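You operate a simulated robot arm through the tools that you are given. There is no shell and no other tool. Be economical: measure what you need, move in short steps, check, and stop when the job is done.

The job below is to be done with a simulated robot arm. You get a single attempt, and the scene is never put back.

TASK
Screw home the loose pins of the green and blue shackles, then clamp the green one in the vice.
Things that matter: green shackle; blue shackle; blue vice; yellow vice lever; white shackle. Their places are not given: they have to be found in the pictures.

It is judged by the outcome, as a careful person would: the job done as asked, and still so three seconds after it is handed in. It fails if anything else is knocked over, pushed out of place, dropped, spilled or broken.

THE ROBOT
A 7-joint arm with a two-finger parallel gripper, fixed in place. Base frame: the origin is at the foot of the arm, x ahead of it, y to its left, z up; the work surface is at about z = 0.006. Readings come in m, rad, newtons and seconds.
With the tool pointing down near the work surface it reaches from about 0.24 to 0.62 m from the base axis. Its first joint turns from -1.152 to 1.152 rad. Payload 2.6 kg.
The tool frame sits at the grasp point between the pads (the TCP): z along the fingers, y along the line on which they close. The tips reach 0.03 m beyond it. Largest opening 0.094 m; finger width 0.028, thickness 0.01; the body of the gripper, 0.05 by 0.096 m, starts 0.055 m behind the TCP.
Orientation is that of the tool frame in the base frame, as a unit quaternion [x, y, z, w]. With the fingers straight down and closing along the base's y, the tool's x points along the base's -x, its y along +y and its z along -z.

THE INTERFACE
- The arm moves only by the tool apply_moves. Its argument "rows" is a list of rows, each a list of 3 entries, a list of its own where there are three numbers: the shift along the base's x, y, z in m, then the turn, a rotation vector about the base's x, y, z in degrees, then the finger opening in m, from 0 to 0.094. In form: [[[dx, dy, dz], [rx, ry, rz], grip], ...]. A call has 1 to 10 rows; each row shifts and turns the commanded pose from where the row before left it. A row lasts 0.2 s, in which the tool goes at most 0.05 m and 0.15 rad; a call with a longer step from one row to the next is refused whole, and so is a gripper value outside its range. A pose out of reach is approached as far as the arm can. The call stops where the force on the tool passes 40 N (or 10 N more than at its start, if that is more) or the arm is blocked; 0.2 s more then pass. The fingers move at their own pace (about 0.072 m/s each) and stop on an object; they squeeze with about 36 N. The grip force told is the motor's: it shows also when the fingers shut on nothing. Time passes only in rows, and 0.2 s behind the last, so rows that do not move let the fingers close. The reply holds the time, the measured pose of the TCP, the force on the tool along the base axes, the opening and the grip force, in the units named above and with some noise.
- Cameras (640 x 400 px; columns grow to the right, rows downward): "scene" is fixed at [0.0222, 0.4243, 0.5653]; the picture's right is [-0.87, -0.50, 0.00], its down [-0.27, 0.48, -0.84] and it looks along [0.42, -0.72, -0.55] (base axes); focal length 323 px, centre (320, 200). "wrist" rides on the gripper at [-0.037, 0, -0.058] in the tool frame; the picture's right is [0.00, -1.00, 0.00], its down [0.97, 0.00, -0.24] and it looks along [0.24, 0.00, 0.97] (tool axes); focal length 218 px, centre (320, 200).
- snapshot(camera): a new picture of that camera. It takes no simulated time.
- locate(camera, pixels): for up to 12 pixels [column, row] of the newest picture of that camera ("zoom" is the newest enlarged one), the place [x, y, z] in the base frame of the surface seen there, good to about 0.003 m. It takes no simulated time.
- inspect(camera, box): a new picture of the part [left, top, right, bottom] of that camera's present view, enlarged. It takes no simulated time.
- hand_in(): hands the job in; it is judged then, once.

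Work in short steps. Measure before you move; look again where a grasp or a placing could have gone wrong, and mend it. You have 80 turns and 54 pictures in all, those below and enlarged ones among them. Open the gripper and draw the arm clear of the work before you hand the job in, unless the task says otherwise; then end with one line.

The tools are called by a JSON object that holds its "name" and its "arguments". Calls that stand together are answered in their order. apply_moves: Moves the arm, as the interface text tells. Its arguments: {"type":"object","properties":{"rows":{"type":"array","items":{"type":"array"}}},"required":["rows"]} The other tools are called the same way: snapshot (camera) takes a picture; locate (camera, pixels) gives the place of the surface under pixels of a picture; inspect (camera, box) takes an enlarged picture of a part of a camera's view; hand_in () hands the job in.

At the start:

```text
time: 0.0
tcp_pos: [0.4155, -0.0977, 0.329]
tool_rot: [-0.001, 1.0, 0.001, 0.0]
force: [0.1, 0.3, 0.5]
gripper_width: 0.0942
gripper_force: 0.1
```

scene: 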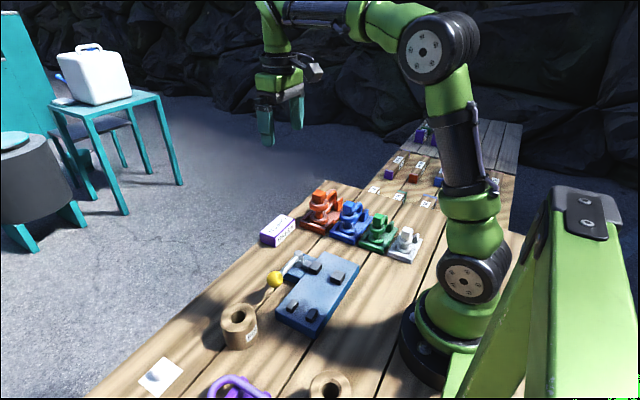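
wrist: 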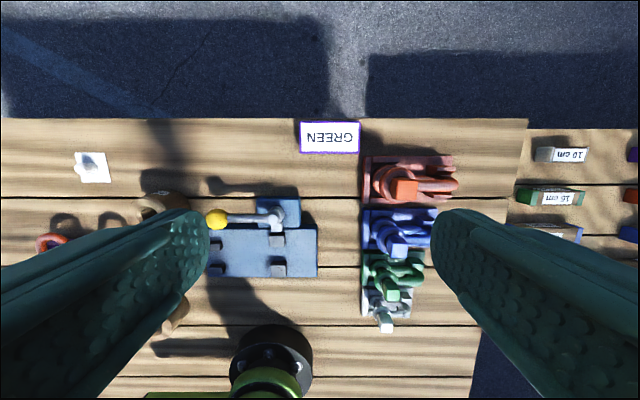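

The scene shows four shackles (orange, blue, green, white) near (320-405, 205-245) and the vice at (318,290). I enlarge both areas.

{"name": "inspect", "arguments": {"camera": "scene", "box": [290, 180, 430, 268]}}

{"name": "inspect", "arguments": {"camera": "scene", "box": [250, 235, 370, 340]}}

{"name": "inspect", "arguments": {"camera": "wrist", "box": [200, 110, 480, 340]}}

```text
4.55 times, centred on (360, 224) of scene
```

zoom: 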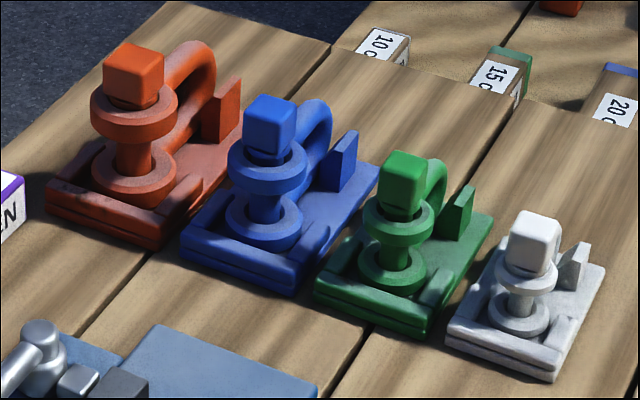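

```text
3.81 times, centred on (310, 288) of scene
```

zoom: 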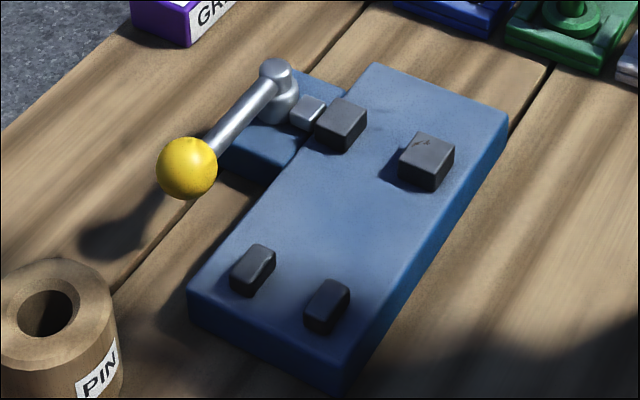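

```text
1.74 times, centred on (340, 225) of wrist
```

zoom: 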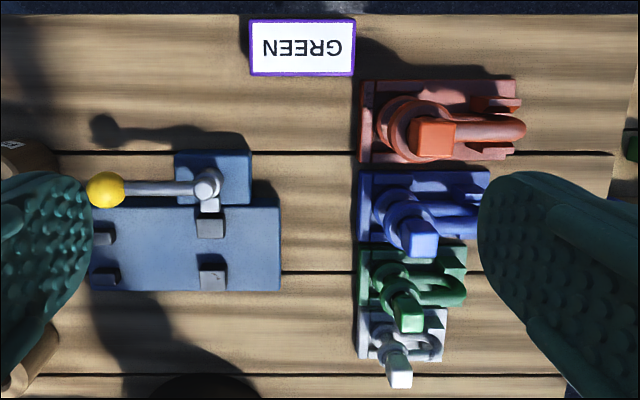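

The shackles lie in cradles with square pin heads up; the vice has a lever, a jaw pair and two stubs. I measure the heads and vice parts on the newest enlargement.

{"name": "locate", "arguments": {"camera": "zoom", "pixels": [[432, 137], [418, 238], [408, 316], [400, 378], [106, 189], [207, 183], [211, 225], [212, 278], [105, 236], [107, 276], [270, 260], [240, 240]]}}

{"name": "locate", "arguments": {"camera": "scene", "pixels": [[319, 193], [349, 203], [379, 215], [407, 228], [362, 248], [376, 235], [389, 228], [398, 236], [345, 227], [350, 217], [318, 206], [345, 240]]}}

```text
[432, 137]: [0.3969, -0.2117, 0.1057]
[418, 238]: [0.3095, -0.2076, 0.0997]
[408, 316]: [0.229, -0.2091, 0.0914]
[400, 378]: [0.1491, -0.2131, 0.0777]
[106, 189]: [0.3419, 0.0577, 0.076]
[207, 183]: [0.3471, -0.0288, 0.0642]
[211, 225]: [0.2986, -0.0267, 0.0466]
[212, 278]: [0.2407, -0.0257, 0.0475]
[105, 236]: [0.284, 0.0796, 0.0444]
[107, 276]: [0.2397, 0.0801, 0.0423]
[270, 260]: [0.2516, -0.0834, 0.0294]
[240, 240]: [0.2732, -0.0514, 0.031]
```

```text
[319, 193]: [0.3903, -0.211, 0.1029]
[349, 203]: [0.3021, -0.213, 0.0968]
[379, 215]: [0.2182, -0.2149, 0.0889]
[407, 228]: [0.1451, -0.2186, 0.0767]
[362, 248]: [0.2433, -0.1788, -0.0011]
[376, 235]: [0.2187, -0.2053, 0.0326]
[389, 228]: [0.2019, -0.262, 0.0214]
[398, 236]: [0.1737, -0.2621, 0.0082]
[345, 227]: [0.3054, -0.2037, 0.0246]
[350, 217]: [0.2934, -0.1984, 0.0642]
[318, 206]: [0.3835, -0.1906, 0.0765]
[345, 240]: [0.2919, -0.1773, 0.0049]
```

Green head is near (0.225,-0.213,0.09), vice jaws near y=-0.026 at x=0.30/0.24. I move the wrist camera above the shackles for a closer look.

{"name": "apply_moves", "arguments": {"rows": [[[-0.026, -0.028, -0.015], [0, 0, 0], 0.094], [[-0.026, -0.028, -0.015], [0, 0, 0], 0.094], [[-0.026, -0.028, -0.015], [0, 0, 0], 0.094], [[-0.026, -0.028, -0.015], [0, 0, 0], 0.094], [[0, 0, 0], [0, 0, 0], 0.094]]}}

{"name": "snapshot", "arguments": {"camera": "wrist"}}

```text
time: 1.2
tcp_pos: [0.3112, -0.2124, 0.267]
tool_rot: [0.0, 1.0, 0.001, 0.001]
force: [0.5, 0.2, 1.4]
gripper_width: 0.0942
gripper_force: 0.0
```

```text
48 pictures are left
```

wrist: 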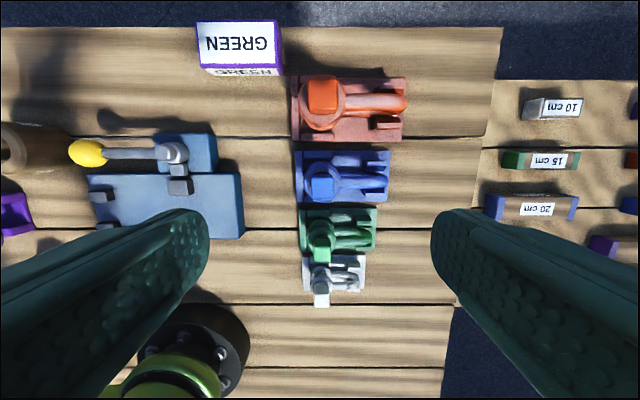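

Shackles show at (320-345, 95-290). I enlarge them.

{"name": "inspect", "arguments": {"camera": "wrist", "box": [250, 140, 410, 310]}}

{"name": "inspect", "arguments": {"camera": "scene", "box": [340, 190, 430, 260]}}

```text
2.35 times, centred on (330, 225) of wrist
```

zoom: 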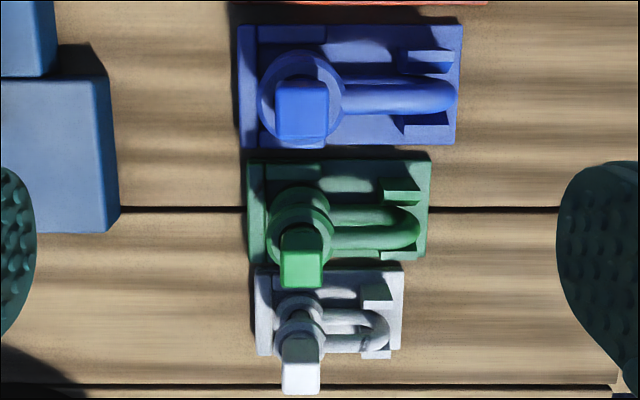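

```text
5.71 times, centred on (385, 225) of scene
```

zoom: 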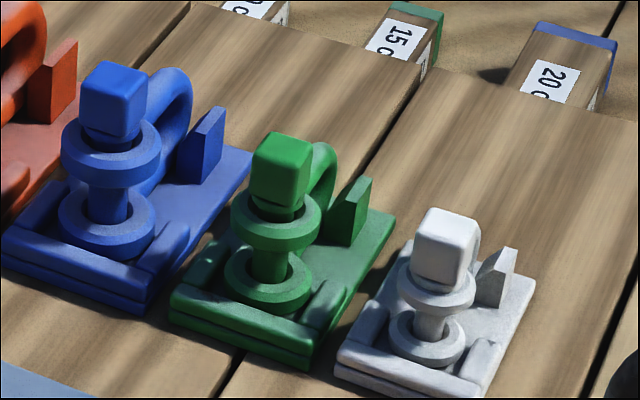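

I see a gap between head and upper ring on green and blue. I measure heads, rings and cradle on this zoom.

{"name": "locate", "arguments": {"camera": "zoom", "pixels": [[285, 145], [258, 140], [308, 150], [280, 190], [275, 225], [270, 265], [265, 292], [325, 160], [112, 75], [112, 120], [110, 165], [450, 220]]}}

{"name": "inspect", "arguments": {"camera": "scene", "box": [368, 205, 400, 250]}}

```text
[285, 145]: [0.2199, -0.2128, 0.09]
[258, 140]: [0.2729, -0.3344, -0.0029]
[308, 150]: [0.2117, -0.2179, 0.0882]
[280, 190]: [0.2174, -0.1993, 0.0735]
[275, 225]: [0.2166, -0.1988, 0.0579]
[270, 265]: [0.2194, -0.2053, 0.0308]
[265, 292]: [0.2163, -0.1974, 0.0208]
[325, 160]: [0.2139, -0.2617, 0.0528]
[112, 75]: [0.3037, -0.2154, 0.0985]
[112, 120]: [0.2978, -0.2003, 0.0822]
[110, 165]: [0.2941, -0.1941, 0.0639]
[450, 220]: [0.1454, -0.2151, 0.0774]
```

```text
8.89 times, centred on (384, 228) of scene
```

zoom: 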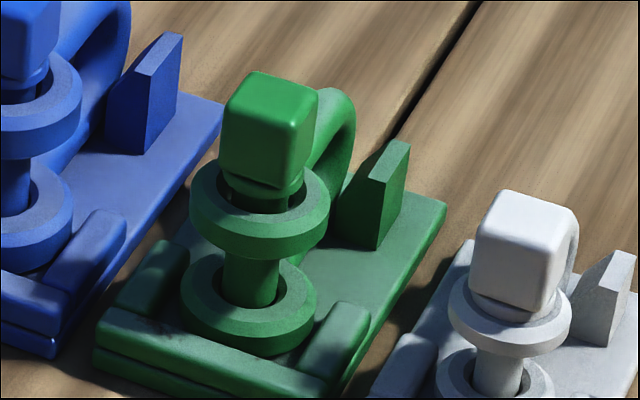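

White's collar rests on its ring (home); green has a gap. I locate the green head's top-face corners.

{"name": "locate", "arguments": {"camera": "zoom", "pixels": [[275, 97], [260, 78], [310, 92], [290, 115], [237, 100], [300, 150], [230, 150], [270, 165], [265, 195], [205, 195], [318, 195], [255, 240]]}}

{"name": "inspect", "arguments": {"camera": "wrist", "box": [290, 190, 380, 260]}}

```text
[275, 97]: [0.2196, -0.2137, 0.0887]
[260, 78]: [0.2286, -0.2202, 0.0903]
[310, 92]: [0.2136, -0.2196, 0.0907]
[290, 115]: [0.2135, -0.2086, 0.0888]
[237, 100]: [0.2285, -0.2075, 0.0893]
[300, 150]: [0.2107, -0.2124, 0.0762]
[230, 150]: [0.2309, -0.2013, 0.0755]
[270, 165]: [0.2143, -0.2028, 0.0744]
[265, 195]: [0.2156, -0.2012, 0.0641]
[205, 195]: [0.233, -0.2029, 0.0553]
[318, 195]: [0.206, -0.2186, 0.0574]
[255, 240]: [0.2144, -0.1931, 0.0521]
```

```text
5.71 times, centred on (335, 225) of wrist
```

zoom: 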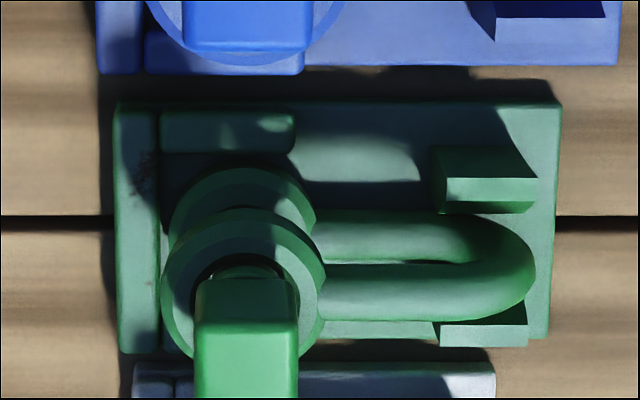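

Green head centre ≈ (0.2205,-0.2135), z 0.071–0.090, roughly axis-aligned, ring top ≈0.060. I go above it with a narrow opening and down to a height where the tips sit at 0.073.

{"name": "apply_moves", "arguments": {"rows": [[[-0.045, 0, 0], [0, 0, 0], 0.045], [[-0.0455, -0.001, 0], [0, 0, 0], 0.045], [[0, 0, -0.04], [0, 0, 0], 0.045], [[0, 0, -0.04], [0, 0, 0], 0.045], [[0, 0, -0.04], [0, 0, 0], 0.045], [[0, 0, -0.025], [0, 0, 0], 0.045], [[0, 0, -0.01], [0, 0, 0], 0.045], [[0, 0, -0.009], [0, 0, 0], 0.045], [[0, 0, 0], [0, 0, 0], 0.045]]}}

{"name": "inspect", "arguments": {"camera": "scene", "box": [340, 180, 440, 260]}}

{"name": "snapshot", "arguments": {"camera": "wrist"}}

```text
time: 3.2
tcp_pos: [0.2205, -0.2128, 0.1044]
tool_rot: [-0.001, 1.0, 0.0, -0.001]
force: [0.3, -0.2, -0.6]
gripper_width: 0.0446
gripper_force: 0.0
```

```text
5.00 times, centred on (390, 220) of scene
```

zoom: 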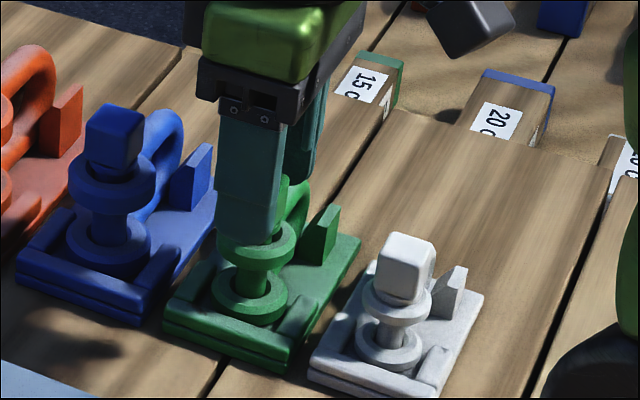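

```text
42 pictures are left
```

wrist: 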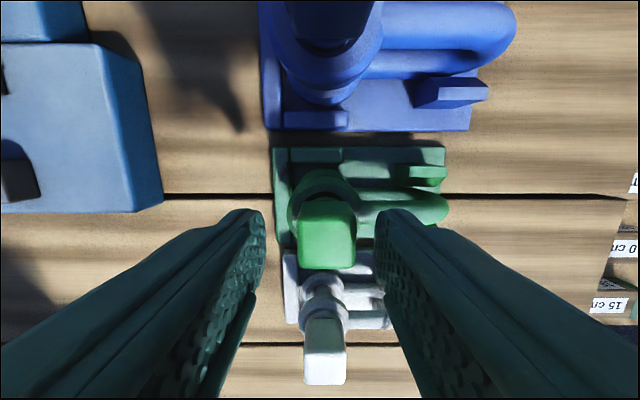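

The green head sits between the fingers, about 2 mm off toward -y. I shift, close, and read.

{"name": "apply_moves", "arguments": {"rows": [[[0, -0.0018, -0.001], [0, 0, 0], 0.045], [[0, 0, 0], [0, 0, 0], 0.01], [[0, 0, 0], [0, 0, 0], 0.01], [[0, 0, 0], [0, 0, 0], 0.01]]}}

```text
time: 4.2
tcp_pos: [0.2206, -0.2148, 0.1043]
tool_rot: [0.0, 1.0, 0.0, 0.0]
force: [0.2, -1.3, 1.1]
gripper_width: 0.0212
gripper_force: 35.7
```

Gripped at 0.021 m. I turn clockwise (seen from above) about 42° and look at the forces.

{"name": "apply_moves", "arguments": {"rows": [[[0, 0, 0], [0, 0, -8.4], 0.01], [[0, 0, 0], [0, 0, -8.4], 0.01], [[0, 0, 0], [0, 0, -8.4], 0.01], [[0, 0, 0], [0, 0, -8.4], 0.01], [[0, 0, 0], [0, 0, -8.4], 0.01]]}}

{"name": "inspect", "arguments": {"camera": "scene", "box": [340, 180, 440, 260]}}

```text
time: 5.4
tcp_pos: [0.2204, -0.2151, 0.1042]
tool_rot: [0.361, 0.933, 0.001, 0.001]
force: [1.7, -0.1, -2.0]
gripper_width: 0.0212
gripper_force: 36.4
```

```text
5.00 times, centred on (390, 220) of scene
```

zoom: 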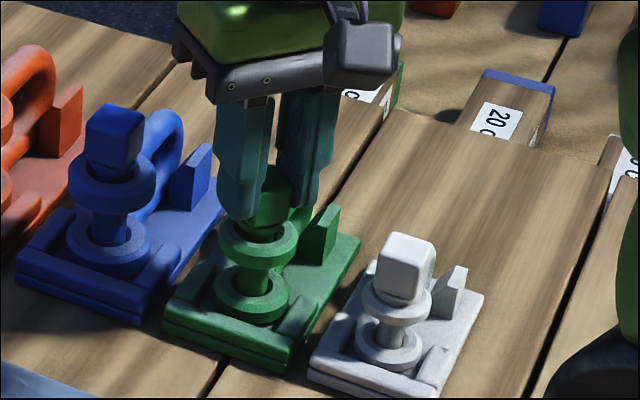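

The pin turns with no twist of the shackle. I continue 84° with a slight descent.

{"name": "apply_moves", "arguments": {"rows": [[[0, 0, -0.0002], [0, 0, -8.4], 0.01], [[0, 0, -0.0002], [0, 0, -8.4], 0.01], [[0, 0, -0.0002], [0, 0, -8.4], 0.01], [[0, 0, -0.0002], [0, 0, -8.4], 0.01], [[0, 0, -0.0002], [0, 0, -8.4], 0.01], [[0, 0, -0.0002], [0, 0, -8.4], 0.01], [[0, 0, -0.0002], [0, 0, -8.4], 0.01], [[0, 0, -0.0002], [0, 0, -8.4], 0.01], [[0, 0, -0.0002], [0, 0, -8.4], 0.01], [[0, 0, -0.0002], [0, 0, -8.4], 0.01]]}}

{"name": "inspect", "arguments": {"camera": "scene", "box": [340, 180, 440, 260]}}

```text
time: 7.6
tcp_pos: [0.2217, -0.2151, 0.1015]
tool_rot: [0.891, 0.453, 0.001, 0.002]
force: [8.1, -0.6, -4.7]
gripper_width: 0.021
gripper_force: 36.2
```

```text
5.00 times, centred on (390, 220) of scene
```

zoom: 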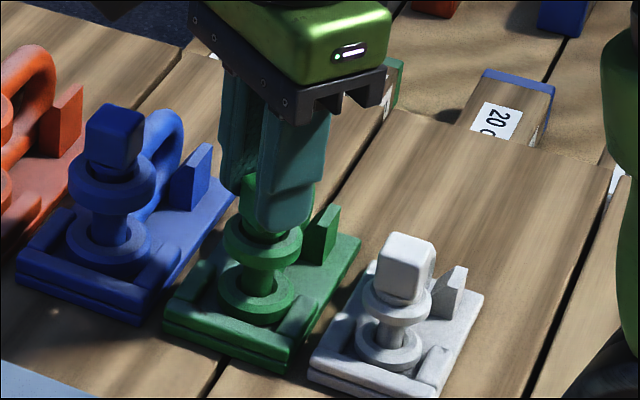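

Turned 126°, tool pulled down ~2.8 mm, so the thread engages. I continue 50° more with matching descent.

{"name": "apply_moves", "arguments": {"rows": [[[0.0005, 0, -0.0005], [0, 0, -8.4], 0.01], [[0, 0, -0.0003], [0, 0, -8.4], 0.01], [[0, 0, -0.0003], [0, 0, -8.4], 0.01], [[0, 0, -0.0003], [0, 0, -8.4], 0.01], [[0, 0, -0.0003], [0, 0, -8.4], 0.01], [[0, 0, -0.0003], [0, 0, -8.4], 0.01]]}}

{"name": "inspect", "arguments": {"camera": "scene", "box": [340, 180, 440, 260]}}

```text
time: 9.0
tcp_pos: [0.2222, -0.2142, 0.1007]
tool_rot: [1.0, 0.031, 0.001, 0.001]
force: [19.2, -1.9, -1.8]
gripper_width: 0.0209
gripper_force: 36.1
```

```text
5.00 times, centred on (390, 220) of scene
```

zoom: 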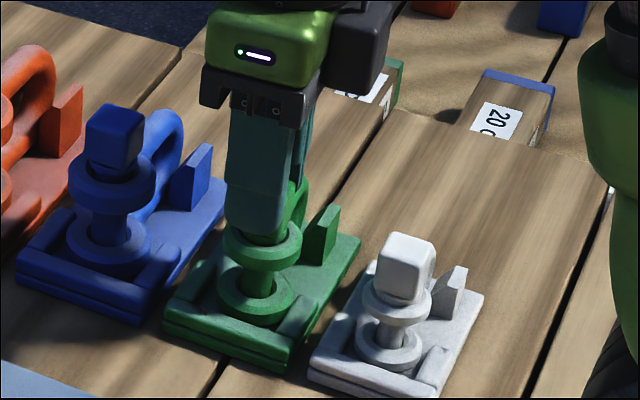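

The lateral force (19 N in +x) suggests my grip is off the pin axis in x. I release, rise, and look.

{"name": "apply_moves", "arguments": {"rows": [[[0, 0, 0], [0, 0, 0], 0.045], [[0, 0, 0], [0, 0, 0], 0.045], [[0, 0, 0.025], [0, 0, 0], 0.045], [[0, 0, 0.04], [0, 0, 8.4], 0.045], [[0, 0, 0.02], [0, 0, 8.4], 0.045], [[0, 0, 0.02], [0, 0, 8.4], 0.045], [[0, 0, 0], [0, 0, 8.4], 0.045], [[0, 0, 0], [0, 0, 8.4], 0.045], [[0, 0, 0], [0, 0, 8.4], 0.045], [[0, 0, 0], [0, 0, 8.4], 0.045]]}}

{"name": "inspect", "arguments": {"camera": "scene", "box": [368, 205, 400, 250]}}

```text
time: 11.2
tcp_pos: [0.2214, -0.2141, 0.2055]
tool_rot: [0.854, 0.52, 0.001, 0.001]
force: [0.5, 0.6, 0.3]
gripper_width: 0.0451
gripper_force: 0.1
```

```text
8.89 times, centred on (384, 228) of scene
```

zoom: 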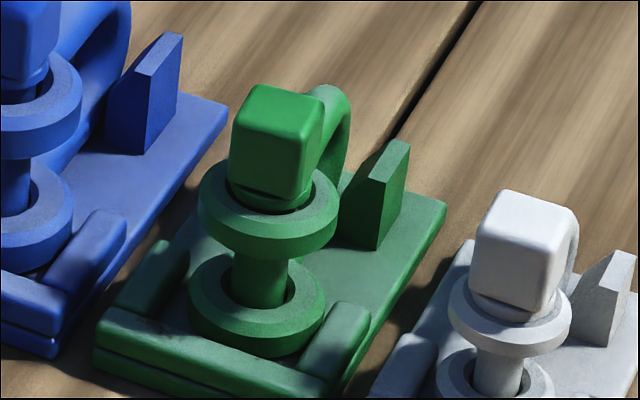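

Green's head has dropped but the hole is still visible below the collar. I measure the head again, and turn the tool back toward its start yaw.

{"name": "locate", "arguments": {"camera": "zoom", "pixels": [[277, 105], [266, 92], [316, 103], [298, 128], [240, 118], [270, 205], [270, 222], [208, 205], [328, 205], [515, 295], [505, 318], [250, 250]]}}

{"name": "apply_moves", "arguments": {"rows": [[[0.001, 0, 0], [0, 0, 8.5], 0.045], [[0, 0, 0], [0, 0, 8.5], 0.045], [[0, 0, 0], [0, 0, 8.5], 0.045], [[0, 0, 0], [0, 0, 8.5], 0.045], [[0, 0, 0], [0, 0, 8.5], 0.045], [[0, 0, 0], [0, 0, 8.5], 0.045], [[0, 0, 0], [0, 0, 8.5], 0.045], [[0, 0, 0], [0, 0, 8.5], 0.045], [[0, 0, 0], [0, 0, 8.5], 0.045], [[0, 0, 0], [0, 0, 8.5], 0.045]]}}

```text
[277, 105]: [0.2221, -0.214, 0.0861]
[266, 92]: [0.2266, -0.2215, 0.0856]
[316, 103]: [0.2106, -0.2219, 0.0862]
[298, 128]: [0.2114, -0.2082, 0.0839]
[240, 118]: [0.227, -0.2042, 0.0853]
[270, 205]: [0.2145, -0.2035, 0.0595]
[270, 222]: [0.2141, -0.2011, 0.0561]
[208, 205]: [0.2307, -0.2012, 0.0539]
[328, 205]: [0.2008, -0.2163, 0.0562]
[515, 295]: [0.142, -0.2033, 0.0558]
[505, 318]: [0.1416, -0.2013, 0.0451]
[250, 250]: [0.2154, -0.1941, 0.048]
```

```text
time: 13.4
tcp_pos: [0.2224, -0.2144, 0.205]
tool_rot: [0.279, 0.96, 0.0, 0.0]
force: [0.3, 0.1, -0.2]
gripper_width: 0.0452
gripper_force: 0.2
```

The head dropped 4 mm in 176°. I rotate to yaw +3.6° (flush with the head) and descend to z≈0.13 for a centring picture.

{"name": "apply_moves", "arguments": {"rows": [[[0, 0, -0.03], [0, 0, 8.5], 0.045], [[0, 0, -0.03], [0, 0, 8.5], 0.045], [[0, 0, -0.02], [0, 0, 8.5], 0.045], [[0, 0, -0.01], [0, 0, 8.5], 0.045], [[0, 0, -0.01], [0, 0, 2], 0.045], [[0, 0, -0.005], [0, 0, 0], 0.045]]}}

{"name": "snapshot", "arguments": {"camera": "wrist"}}

```text
time: 14.8
tcp_pos: [0.2222, -0.2149, 0.1002]
tool_rot: [-0.03, 1.0, 0.001, 0.001]
force: [-0.2, 0.3, 0.5]
gripper_width: 0.0451
gripper_force: 0.0
```

```text
37 pictures are left
```

wrist: 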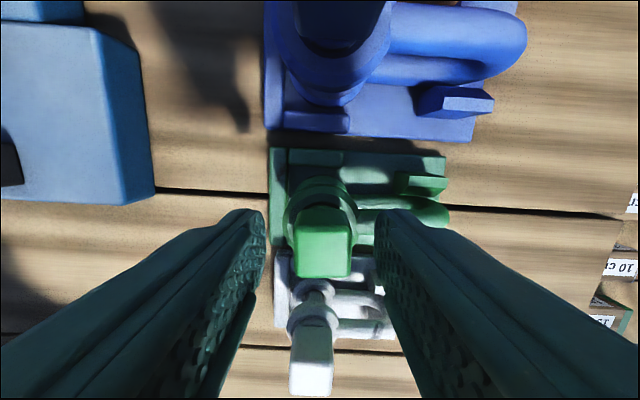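

Head centred in columns (295–352). I check its x extent by locating points on its top face.

{"name": "locate", "arguments": {"camera": "wrist", "pixels": [[324, 250], [324, 270], [324, 232], [324, 224], [324, 215], [300, 250], [347, 250]]}}

```text
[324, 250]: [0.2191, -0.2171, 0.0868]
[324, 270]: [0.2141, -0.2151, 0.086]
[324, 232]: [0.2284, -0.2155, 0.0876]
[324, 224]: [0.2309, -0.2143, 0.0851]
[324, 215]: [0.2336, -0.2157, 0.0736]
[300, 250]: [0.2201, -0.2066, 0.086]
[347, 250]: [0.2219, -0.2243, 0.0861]
```

Head centre ≈ (0.2215,-0.2155); alignment is good. Close and turn 60° with descent 0.0002 per row.

{"name": "apply_moves", "arguments": {"rows": [[[-0.0005, -0.0005, 0.001], [0, 0, 0], 0.01], [[0, 0, 0], [0, 0, 0], 0.01], [[0, 0, 0], [0, 0, 0], 0.01], [[0, 0, -0.0002], [0, 0, -8.4], 0.01], [[0, 0, -0.0002], [0, 0, -8.4], 0.01], [[0, 0, -0.0002], [0, 0, -8.4], 0.01], [[0, 0, -0.0002], [0, 0, -8.4], 0.01], [[0, 0, -0.0002], [0, 0, -8.4], 0.01], [[0, 0, -0.0002], [0, 0, -8.4], 0.01], [[0, 0, -0.0002], [0, 0, -8.4], 0.01]]}}

{"name": "inspect", "arguments": {"camera": "scene", "box": [360, 195, 410, 255]}}

```text
time: 17.0
tcp_pos: [0.2211, -0.2157, 0.0992]
tool_rot: [0.466, 0.885, 0.001, -0.001]
force: [5.4, 5.6, -0.4]
gripper_width: 0.0296
gripper_force: 35.7
```

```text
6.67 times, centred on (385, 225) of scene
```

zoom: 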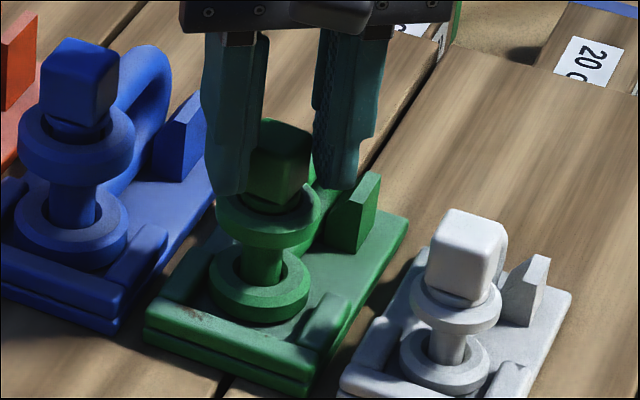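

Opening rose to 0.0296 (the head's diagonal): the pin stopped turning and the pads cammed round it. I open, rise, and look.

{"name": "apply_moves", "arguments": {"rows": [[[0, 0, 0], [0, 0, 0], 0.05], [[0, 0, 0], [0, 0, 0], 0.05], [[0, 0, 0.03], [0, 0, 0], 0.05], [[0, 0, 0.04], [0, 0, 8.4], 0.05], [[0, 0, 0.03], [0, 0, 8.4], 0.05], [[0, 0, 0.0], [0, 0, 8.4], 0.05], [[0, 0, 0.0], [0, 0, 8.4], 0.05], [[0, 0, 0.0], [0, 0, 8.4], 0.05], [[0, 0, 0.0], [0, 0, 8.4], 0.05], [[0, 0, 0.0], [0, 0, 5.2], 0.05]]}}

{"name": "inspect", "arguments": {"camera": "scene", "box": [368, 205, 416, 250]}}

```text
time: 19.2
tcp_pos: [0.2218, -0.2152, 0.1987]
tool_rot: [-0.003, 1.0, 0.001, 0.0]
force: [0.2, 0.1, 0.4]
gripper_width: 0.0499
gripper_force: 0.0
```

```text
8.89 times, centred on (392, 228) of scene
```

zoom: 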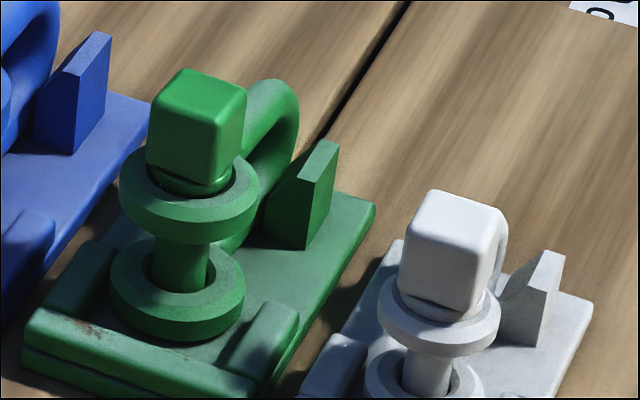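

I zoom tighter on the green collar vs the white one.

{"name": "inspect", "arguments": {"camera": "scene", "box": [374, 208, 400, 236]}}

{"name": "inspect", "arguments": {"camera": "scene", "box": [396, 220, 428, 250]}}

{"name": "inspect", "arguments": {"camera": "scene", "box": [335, 195, 372, 230]}}

```text
14.29 times, centred on (387, 222) of scene
```

zoom: 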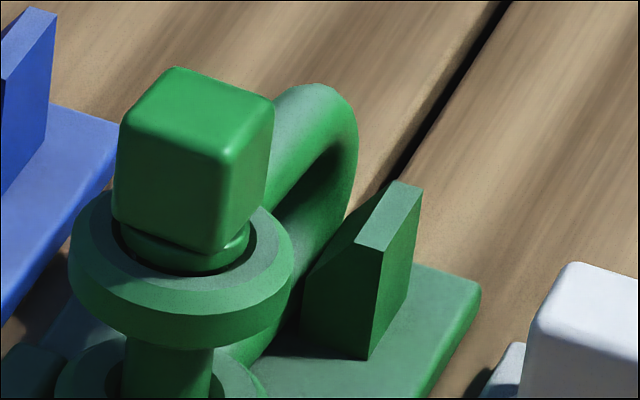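

```text
13.33 times, centred on (412, 235) of scene
```

zoom: 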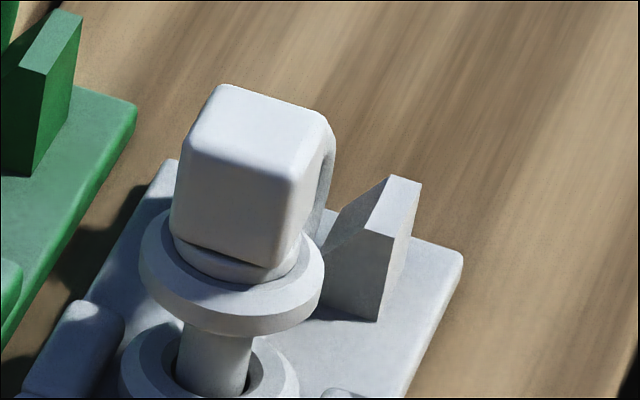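

```text
11.43 times, centred on (354, 212) of scene
```

zoom: 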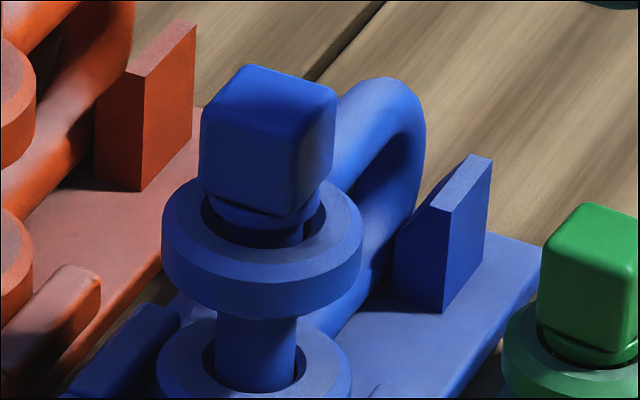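

Green's collar still shows a ~1 mm dark crescent, white's none; and the green head has a new yaw. I need its orientation: inspect again and locate corners.

{"name": "inspect", "arguments": {"camera": "wrist", "box": [280, 180, 380, 300]}}

{"name": "inspect", "arguments": {"camera": "scene", "box": [374, 208, 400, 236]}}

{"name": "locate", "arguments": {"camera": "zoom", "pixels": [[177, 75], [265, 100], [223, 150], [133, 115], [200, 110], [185, 72], [245, 127], [128, 160], [214, 215], [258, 200], [180, 268], [180, 310]]}}

```text
3.33 times, centred on (330, 240) of wrist
```

zoom: 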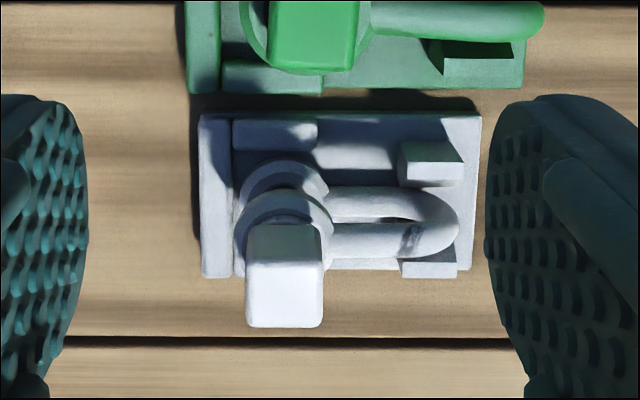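

```text
14.29 times, centred on (387, 222) of scene
```

zoom: 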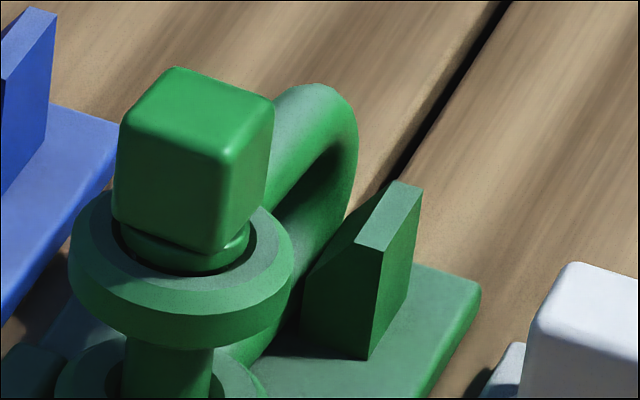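

```text
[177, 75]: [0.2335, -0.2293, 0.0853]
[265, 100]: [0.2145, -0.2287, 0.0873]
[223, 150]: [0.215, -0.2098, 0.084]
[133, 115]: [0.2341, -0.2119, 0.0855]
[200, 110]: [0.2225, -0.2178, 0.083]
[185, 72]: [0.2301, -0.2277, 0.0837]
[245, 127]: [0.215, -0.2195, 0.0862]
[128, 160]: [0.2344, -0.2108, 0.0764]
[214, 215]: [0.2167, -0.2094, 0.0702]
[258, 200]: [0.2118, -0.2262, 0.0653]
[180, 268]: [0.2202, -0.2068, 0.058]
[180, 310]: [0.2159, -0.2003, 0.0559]
```

The head is now axis-aligned at centre (0.2240,-0.2198), so the shackle slid ~4 mm in its cradle and the last turn slipped. I regrip on the right centre and a bit deeper (tips ≈0.0645).

{"name": "apply_moves", "arguments": {"rows": [[[0.002, -0.0046, -0.04], [0, 0, 0], 0.045], [[0, 0, -0.04], [0, 0, 0], 0.045], [[0, 0, -0.015], [0, 0, 0], 0.045], [[0, 0, -0.0065], [0, 0, 0], 0.045], [[0, 0, -0.003], [0, 0, 0], 0.045], [[0, 0, 0], [0, 0, 0], 0.01], [[0, 0, 0], [0, 0, 0], 0.01], [[0, 0, 0], [0, 0, 0], 0.01]]}}

{"name": "snapshot", "arguments": {"camera": "wrist"}}

```text
time: 21.0
tcp_pos: [0.2239, -0.2209, 0.0956]
tool_rot: [-0.002, 1.0, 0.001, 0.0]
force: [-2.4, -0.5, 0.3]
gripper_width: 0.0209
gripper_force: 35.9
```

```text
29 pictures are left
```

wrist: 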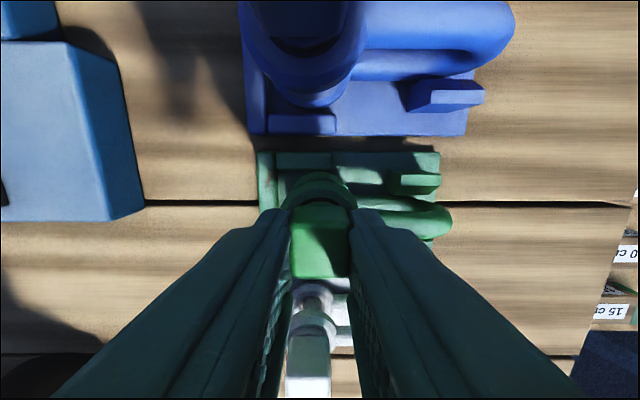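

Flush grip at 0.0209. I turn 17° at a time and watch the opening.

{"name": "apply_moves", "arguments": {"rows": [[[0, 0, -0.0001], [0, 0, -6], 0.01], [[0, 0, -0.0001], [0, 0, -6], 0.01], [[0, 0, -0.0001], [0, 0, -6], 0.01], [[0, 0, 0], [0, 0, 0], 0.01]]}}

{"name": "apply_moves", "arguments": {"rows": [[[0, 0, -0.0001], [0, 0, -6], 0.01], [[0, 0, -0.0001], [0, 0, -6], 0.01], [[0, 0, -0.0001], [0, 0, -6], 0.01], [[0, 0, 0], [0, 0, 0], 0.01]]}}

```text
time: 22.0
tcp_pos: [0.224, -0.2197, 0.0947]
tool_rot: [0.155, 0.988, 0.001, 0.001]
force: [3.0, 8.6, 11.5]
gripper_width: 0.0238
gripper_force: 36.0
```

```text
time: 23.0
tcp_pos: [0.2233, -0.2196, 0.0939]
tool_rot: [0.307, 0.952, 0.001, 0.0]
force: [2.5, 13.0, 7.2]
gripper_width: 0.0285
gripper_force: 35.7
```

The pads cam open from the first degrees while the pin stays put, so it's likely against its stop. I release and compare head-to-ring heights of green and white.

{"name": "apply_moves", "arguments": {"rows": [[[0, 0, 0], [0, 0, 0], 0.05], [[0, 0, 0], [0, 0, 0], 0.05], [[0, 0, 0.03], [0, 0, 0], 0.05], [[0, 0, 0.04], [0, 0, 8.4], 0.05], [[0, 0, 0.03], [0, 0, 8.4], 0.05], [[0, 0, 0.0], [0, 0, 8.4], 0.05], [[0, 0, 0.0], [0, 0, 8.4], 0.05], [[0, 0, 0.0], [0, 0, 2.4], 0.05]]}}

{"name": "inspect", "arguments": {"camera": "scene", "box": [370, 208, 424, 248]}}

```text
time: 24.8
tcp_pos: [0.2241, -0.2187, 0.1966]
tool_rot: [-0.003, 1.0, 0.001, 0.0]
force: [-0.1, -0.2, 0.4]
gripper_width: 0.0498
gripper_force: 0.2
```

```text
10.00 times, centred on (397, 228) of scene
```

zoom: 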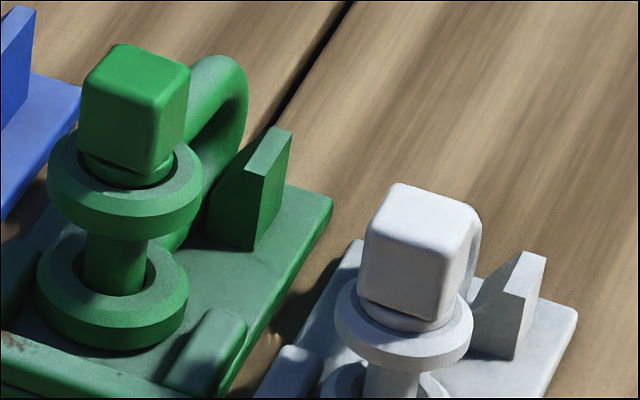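

I locate head tops, collar and ring tops on both shackles.

{"name": "locate", "arguments": {"camera": "zoom", "pixels": [[125, 50], [182, 70], [157, 100], [90, 80], [65, 165], [110, 198], [185, 185], [192, 160], [400, 225], [360, 310], [400, 340], [450, 335]]}}

```text
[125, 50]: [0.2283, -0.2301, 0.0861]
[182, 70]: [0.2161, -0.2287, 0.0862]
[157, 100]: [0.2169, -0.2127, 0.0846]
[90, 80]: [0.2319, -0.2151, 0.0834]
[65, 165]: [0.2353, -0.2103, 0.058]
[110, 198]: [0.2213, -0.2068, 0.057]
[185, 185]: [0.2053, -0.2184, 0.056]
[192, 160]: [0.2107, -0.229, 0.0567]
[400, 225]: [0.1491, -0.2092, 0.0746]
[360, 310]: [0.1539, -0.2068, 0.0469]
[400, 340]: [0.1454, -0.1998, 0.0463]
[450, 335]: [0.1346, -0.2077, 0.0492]
```

Heights suggest green's head sits ~28 mm over the ring, same as white's. To be sure I take an oblique wrist view from +x side: TCP to about (0.353,-0.22,0.155).

{"name": "apply_moves", "arguments": {"rows": [[[0.043, 0, 0], [0, 0, 0], 0.08], [[0.043, 0, 0], [0, 0, 0], 0.08], [[0.043, 0, 0], [0, 0, 0], 0.08], [[0, 0, -0.04], [0, 0, 0], 0.08], [[0, 0, 0], [0, 0, 0], 0.08]]}}

{"name": "inspect", "arguments": {"camera": "wrist", "box": [250, 230, 400, 400]}}

```text
time: 26.0
tcp_pos: [0.3529, -0.2193, 0.1539]
tool_rot: [-0.001, 1.0, 0.001, 0.0]
force: [0.7, -0.3, -0.4]
gripper_width: 0.08
gripper_force: 0.1
```

```text
2.35 times, centred on (325, 315) of wrist
```

zoom: 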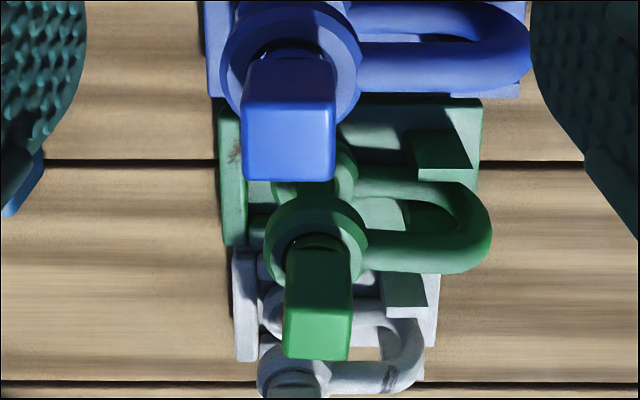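

I enlarge the green head and collar.

{"name": "inspect", "arguments": {"camera": "wrist", "box": [300, 310, 350, 375]}}

```text
6.15 times, centred on (325, 342) of wrist
```

zoom: 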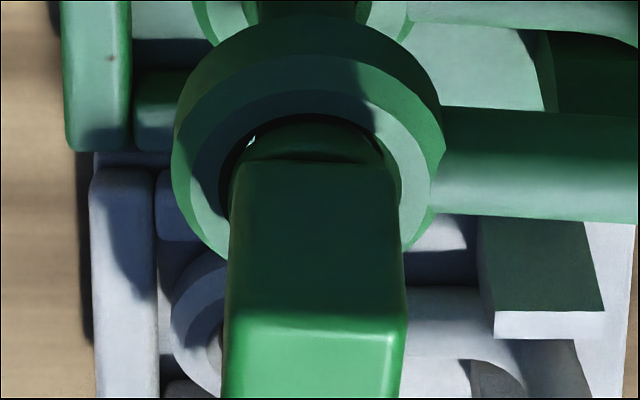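

Green's collar is down at the hole and refuses to turn further; I'll do blue and compare. Moving above blue and inspecting it.

{"name": "apply_moves", "arguments": {"rows": [[[0, 0, 0.045], [0, 0, 0], 0.05], [[-0.045, 0.004, 0.01], [0, 0, 0], 0.05], [[0, 0, 0], [0, 0, 0], 0.05]]}}

{"name": "inspect", "arguments": {"camera": "scene", "box": [338, 196, 366, 226]}}

{"name": "locate", "arguments": {"camera": "zoom", "pixels": [[250, 90], [330, 115], [290, 170], [200, 140], [265, 125], [280, 250], [200, 260], [330, 270], [240, 290], [290, 200]]}}

```text
time: 26.8
tcp_pos: [0.3091, -0.2167, 0.2093]
tool_rot: [-0.003, 1.0, 0.0, 0.0]
force: [0.4, -0.2, 0.2]
gripper_width: 0.0502
gripper_force: 0.0
```

```text
13.33 times, centred on (352, 211) of scene
```

zoom: 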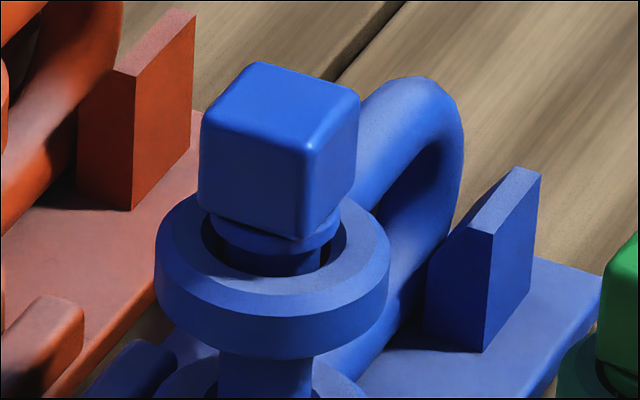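

```text
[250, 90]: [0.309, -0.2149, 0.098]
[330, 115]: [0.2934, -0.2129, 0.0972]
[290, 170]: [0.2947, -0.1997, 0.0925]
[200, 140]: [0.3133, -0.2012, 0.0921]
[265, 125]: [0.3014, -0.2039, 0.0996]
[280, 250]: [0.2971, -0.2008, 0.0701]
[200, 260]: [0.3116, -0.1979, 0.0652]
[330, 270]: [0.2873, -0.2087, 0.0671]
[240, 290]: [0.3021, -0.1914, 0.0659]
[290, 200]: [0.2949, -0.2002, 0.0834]
```

I locate the top-face corners of blue more exactly.

{"name": "locate", "arguments": {"camera": "zoom", "pixels": [[260, 72], [345, 98], [304, 142], [212, 112], [280, 106], [300, 200], [250, 200], [215, 190], [340, 160]]}}

{"name": "inspect", "arguments": {"camera": "wrist", "box": [280, 200, 380, 310]}}

{"name": "locate", "arguments": {"camera": "zoom", "pixels": [[240, 200], [320, 200], [280, 200], [300, 240]]}}

```text
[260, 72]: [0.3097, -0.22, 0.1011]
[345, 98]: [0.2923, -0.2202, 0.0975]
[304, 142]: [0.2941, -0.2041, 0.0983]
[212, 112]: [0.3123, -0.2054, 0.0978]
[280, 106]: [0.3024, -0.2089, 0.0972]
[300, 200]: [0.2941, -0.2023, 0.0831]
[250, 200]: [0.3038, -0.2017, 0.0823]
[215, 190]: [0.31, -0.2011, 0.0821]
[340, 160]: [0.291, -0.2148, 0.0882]
```

```text
3.64 times, centred on (330, 255) of wrist
```

zoom: 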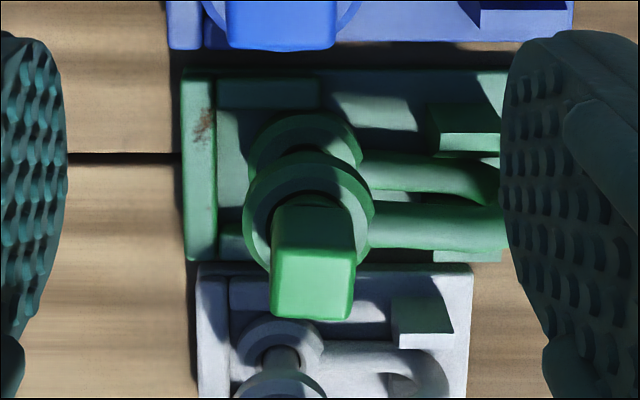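

```text
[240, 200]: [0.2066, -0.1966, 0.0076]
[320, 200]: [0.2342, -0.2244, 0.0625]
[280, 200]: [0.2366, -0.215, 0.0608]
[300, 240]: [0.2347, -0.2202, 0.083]
```

Blue head centre ≈ (0.302,-0.212), aligned, z 0.079–0.098, ring top 0.0655. I descend to TCP z 0.109, and close.

{"name": "apply_moves", "arguments": {"rows": [[[-0.0071, 0.0045, -0.03], [0, 0, 0], 0.045], [[0, 0, -0.04], [0, 0, 0], 0.045], [[0, 0, -0.02], [0, 0, 0], 0.045], [[0, 0, -0.01], [0, 0, 0], 0.045], [[0, 0, 0], [0, 0, 0], 0.045], [[0, 0, 0], [0, 0, 0], 0.01], [[0, 0, 0], [0, 0, 0], 0.01], [[0, 0, 0], [0, 0, 0], 0.01]]}}

{"name": "snapshot", "arguments": {"camera": "wrist"}}

```text
time: 28.6
tcp_pos: [0.3026, -0.2105, 0.1117]
tool_rot: [-0.002, 1.0, 0.0, 0.0]
force: [-0.6, -2.3, -0.6]
gripper_width: 0.024
gripper_force: 35.9
```

```text
23 pictures are left
```

wrist: 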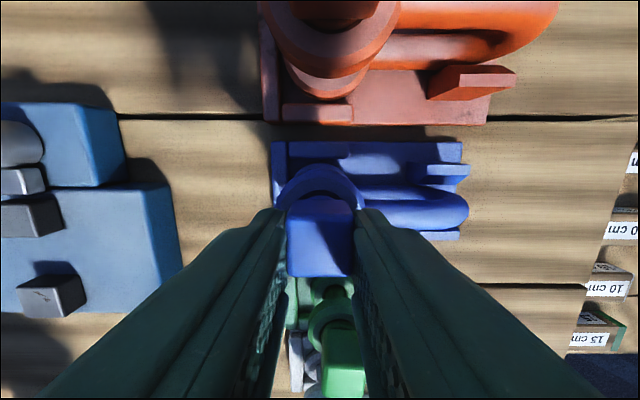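

Gripped blue at 0.024. Turn clockwise 84°.

{"name": "apply_moves", "arguments": {"rows": [[[0, 0, -0.0002], [0, 0, -8.4], 0.01], [[0, 0, -0.0002], [0, 0, -8.4], 0.01], [[0, 0, -0.0002], [0, 0, -8.4], 0.01], [[0, 0, -0.0002], [0, 0, -8.4], 0.01], [[0, 0, -0.0002], [0, 0, -8.4], 0.01], [[0, 0, -0.0002], [0, 0, -8.4], 0.01], [[0, 0, -0.0002], [0, 0, -8.4], 0.01], [[0, 0, -0.0002], [0, 0, -8.4], 0.01], [[0, 0, -0.0002], [0, 0, -8.4], 0.01], [[0, 0, -0.0002], [0, 0, -8.4], 0.01]]}}

{"name": "apply_moves", "arguments": {"rows": [[[0, 0, -0.0002], [0, 0, -8.4], 0.01], [[0, 0, -0.0002], [0, 0, -8.4], 0.01], [[0, 0, -0.0002], [0, 0, -8.4], 0.01], [[0, 0, -0.0002], [0, 0, -8.4], 0.01], [[0, 0, 0], [0, 0, 0], 0.01]]}}

{"name": "apply_moves", "arguments": {"rows": [[[0, 0, -0.0002], [0, 0, -8.4], 0.01], [[0, 0, -0.0002], [0, 0, -8.4], 0.01], [[0, 0, -0.0002], [0, 0, -8.4], 0.01], [[0, 0, -0.0002], [0, 0, -8.4], 0.01], [[0, 0, 0], [0, 0, 0], 0.01]]}}

```text
time: 30.8
tcp_pos: [0.3018, -0.2113, 0.1083]
tool_rot: [0.668, 0.744, 0.002, 0.002]
force: [13.2, 6.9, 12.4]
gripper_width: 0.0241
gripper_force: 35.8
```

```text
time: 32.0
tcp_pos: [0.3015, -0.2107, 0.109]
tool_rot: [0.855, 0.519, 0.002, 0.002]
force: [18.3, 6.1, 11.0]
gripper_width: 0.0239
gripper_force: 35.8
```

```text
time: 33.2
tcp_pos: [0.3022, -0.2124, 0.1088]
tool_rot: [0.968, 0.249, 0.002, 0.002]
force: [21.1, 1.2, 7.5]
gripper_width: 0.024
gripper_force: 35.7
```

Turned 151°, opening unchanged, with some side force. I check in the scene view.

{"name": "inspect", "arguments": {"camera": "scene", "box": [325, 180, 400, 245]}}

```text
6.15 times, centred on (362, 212) of scene
```

zoom: 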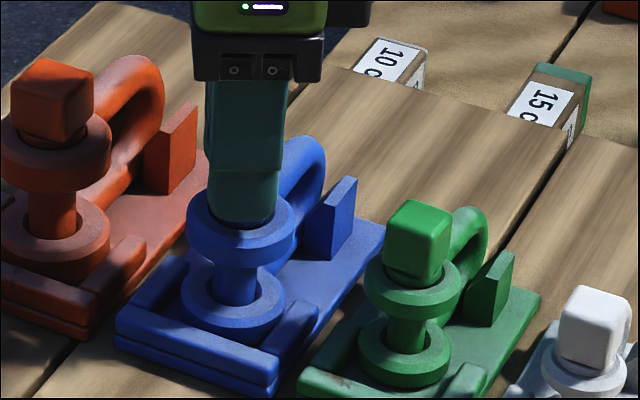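

Blue is turning well. Another 25°, then release and rise, turning back.

{"name": "apply_moves", "arguments": {"rows": [[[0, 0, 0], [0, 0, -8.4], 0.01], [[0, 0, 0], [0, 0, -8.4], 0.01], [[0, 0, 0], [0, 0, -8.4], 0.01], [[0, 0, 0], [0, 0, 0], 0.01]]}}

{"name": "apply_moves", "arguments": {"rows": [[[0, 0, 0], [0, 0, 0], 0.05], [[0, 0, 0], [0, 0, 0], 0.05], [[0, 0, 0.03], [0, 0, 0], 0.05], [[0, 0, 0.04], [0, 0, 8.5], 0.05], [[0, 0, 0.025], [0, 0, 8.5], 0.05], [[0, 0, 0], [0, 0, 8.5], 0.05], [[0, 0, 0], [0, 0, 8.5], 0.05], [[0, 0, 0], [0, 0, 8.5], 0.05], [[0, 0, 0], [0, 0, 8.5], 0.05], [[0, 0, 0], [0, 0, 8.5], 0.05]]}}

{"name": "inspect", "arguments": {"camera": "scene", "box": [338, 196, 400, 240]}}

```text
time: 34.2
tcp_pos: [0.3012, -0.2123, 0.1071]
tool_rot: [0.999, 0.032, 0.001, 0.001]
force: [17.2, -4.5, 7.3]
gripper_width: 0.0242
gripper_force: 35.7
```

```text
time: 36.4
tcp_pos: [0.3006, -0.2118, 0.202]
tool_rot: [0.851, 0.526, 0.001, 0.001]
force: [-0.4, 0.2, 0.1]
gripper_width: 0.0498
gripper_force: 0.0
```

```text
9.09 times, centred on (369, 218) of scene
```

zoom: 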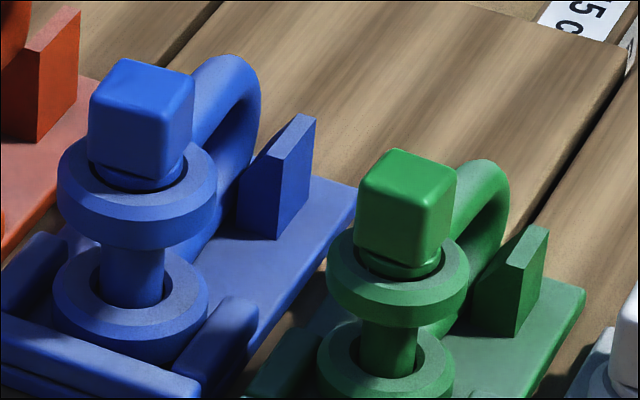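

Both now look alike, with a slim crescent. I measure blue and then regrip (yaw −86°, flush) to test whether it turns further.

{"name": "locate", "arguments": {"camera": "zoom", "pixels": [[122, 65], [185, 83], [160, 117], [97, 97], [140, 92], [140, 195], [75, 175], [205, 180], [405, 180], [400, 290], [345, 265], [455, 270]]}}

{"name": "apply_moves", "arguments": {"rows": [[[0, 0, 0], [0, 0, 8.5], 0.05], [[0, 0, 0], [0, 0, 8.5], 0.05], [[0, 0, 0], [0, 0, 8.5], 0.05], [[0, 0, 0], [0, 0, 4.9], 0.05]]}}

```text
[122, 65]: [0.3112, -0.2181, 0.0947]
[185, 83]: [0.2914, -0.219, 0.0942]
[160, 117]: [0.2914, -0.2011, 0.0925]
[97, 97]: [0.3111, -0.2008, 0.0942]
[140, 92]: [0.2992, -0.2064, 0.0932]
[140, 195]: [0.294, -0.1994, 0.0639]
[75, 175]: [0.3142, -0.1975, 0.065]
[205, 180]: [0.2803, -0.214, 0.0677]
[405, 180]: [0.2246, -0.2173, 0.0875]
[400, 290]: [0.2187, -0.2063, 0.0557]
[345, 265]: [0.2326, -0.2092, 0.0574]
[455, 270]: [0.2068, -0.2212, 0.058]
```

```text
time: 37.4
tcp_pos: [0.2994, -0.2116, 0.2012]
tool_rot: [0.683, 0.73, 0.001, 0.001]
force: [-0.4, 0.4, -0.7]
gripper_width: 0.0501
gripper_force: 0.0
```

Blue head: centre (0.3013,-0.2100), top 0.094, 4.5 mm lower than before. Regrip and try turning 18°.

{"name": "apply_moves", "arguments": {"rows": [[[0.0019, 0.0012, -0.04], [0, 0, 0], 0.05], [[0, 0, -0.04], [0, 0, 0], 0.05], [[0, 0, -0.0155], [0, 0, 0], 0.05], [[0, 0, 0], [0, 0, 0], 0.01], [[0, 0, 0], [0, 0, 0], 0.01], [[0, 0, 0], [0, 0, 0], 0.01], [[0, 0, 0], [0, 0, 0], 0.01]]}}

{"name": "apply_moves", "arguments": {"rows": [[[0, 0, -0.0001], [0, 0, -6], 0.01], [[0, 0, -0.0001], [0, 0, -6], 0.01], [[0, 0, -0.0001], [0, 0, -6], 0.01], [[0, 0, 0], [0, 0, 0], 0.01]]}}

{"name": "apply_moves", "arguments": {"rows": [[[0, 0, -0.0001], [0, 0, -6], 0.01], [[0, 0, -0.0001], [0, 0, -6], 0.01], [[0, 0, -0.0001], [0, 0, -6], 0.01], [[0, 0, 0], [0, 0, 0], 0.01]]}}

```text
time: 39.0
tcp_pos: [0.3029, -0.2121, 0.1047]
tool_rot: [0.684, 0.729, 0.0, 0.0]
force: [1.3, -0.6, -0.6]
gripper_width: 0.0241
gripper_force: 36.2
```

```text
time: 40.0
tcp_pos: [0.305, -0.2112, 0.1061]
tool_rot: [0.788, 0.616, 0.002, 0.002]
force: [20.2, 6.2, -0.3]
gripper_width: 0.0281
gripper_force: 36.5
```

```text
time: 41.0
tcp_pos: [0.3027, -0.2117, 0.1062]
tool_rot: [0.876, 0.482, 0.001, 0.003]
force: [17.1, 2.8, 10.1]
gripper_width: 0.0332
gripper_force: 36.6
```

Blue also refuses to turn further (pads cam immediately): it's home. Release, rise, and look at the two, and at the vice.

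{"name": "apply_moves", "arguments": {"rows": [[[0, 0, 0], [0, 0, 0], 0.055], [[0, 0, 0], [0, 0, 0], 0.055], [[0, 0, 0.03], [0, 0, 0], 0.055], [[0, 0, 0.04], [0, 0, 8.5], 0.055], [[0, 0, 0.03], [0, 0, 8.5], 0.055], [[0, 0, 0], [0, 0, 8.5], 0.055], [[0, 0, 0], [0, 0, 8.5], 0.055], [[0, 0, 0], [0, 0, 8.5], 0.055], [[0, 0, 0], [0, 0, 8.5], 0.055], [[0, 0, 0], [0, 0, 8.5], 0.055]]}}

{"name": "apply_moves", "arguments": {"rows": [[[0, 0.02, 0.02], [0, 0, 8.5], 0.055], [[0, 0.04, 0], [0, 0, 8.5], 0.055], [[0, 0.04, 0], [0, 0, 8.5], 0.055], [[0, 0.04, 0], [0, 0, 8.5], 0.055], [[0, 0.04, 0], [0, 0, 8.5], 0.055], [[0, 0.04, 0], [0, 0, 8.5], 0.055], [[0, 0, 0], [0, 0, 3.5], 0.094], [[0, 0, 0], [0, 0, 0], 0.094]]}}

{"name": "snapshot", "arguments": {"camera": "wrist"}}

{"name": "inspect", "arguments": {"camera": "scene", "box": [335, 195, 425, 255]}}

```text
time: 43.2
tcp_pos: [0.3033, -0.2097, 0.2055]
tool_rot: [0.519, 0.855, 0.0, 0.002]
force: [0.0, 0.2, 0.7]
gripper_width: 0.0552
gripper_force: 0.0
```

```text
time: 45.0
tcp_pos: [0.3009, 0.0115, 0.225]
tool_rot: [0.071, 0.997, 0.001, 0.0]
force: [-1.0, -0.4, 0.1]
gripper_width: 0.0938
gripper_force: 0.0
```

```text
20 pictures are left
```

wrist: 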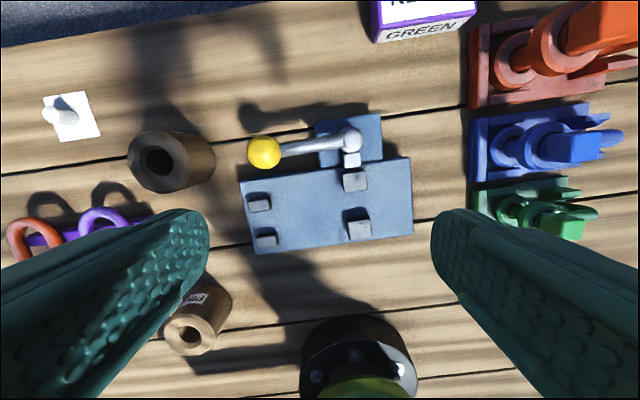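

```text
6.67 times, centred on (380, 225) of scene
```

zoom: 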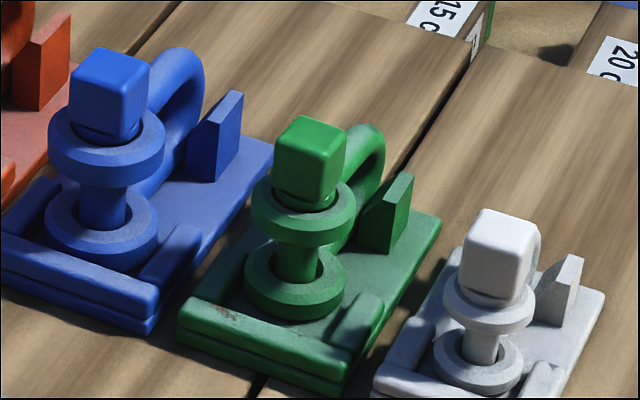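

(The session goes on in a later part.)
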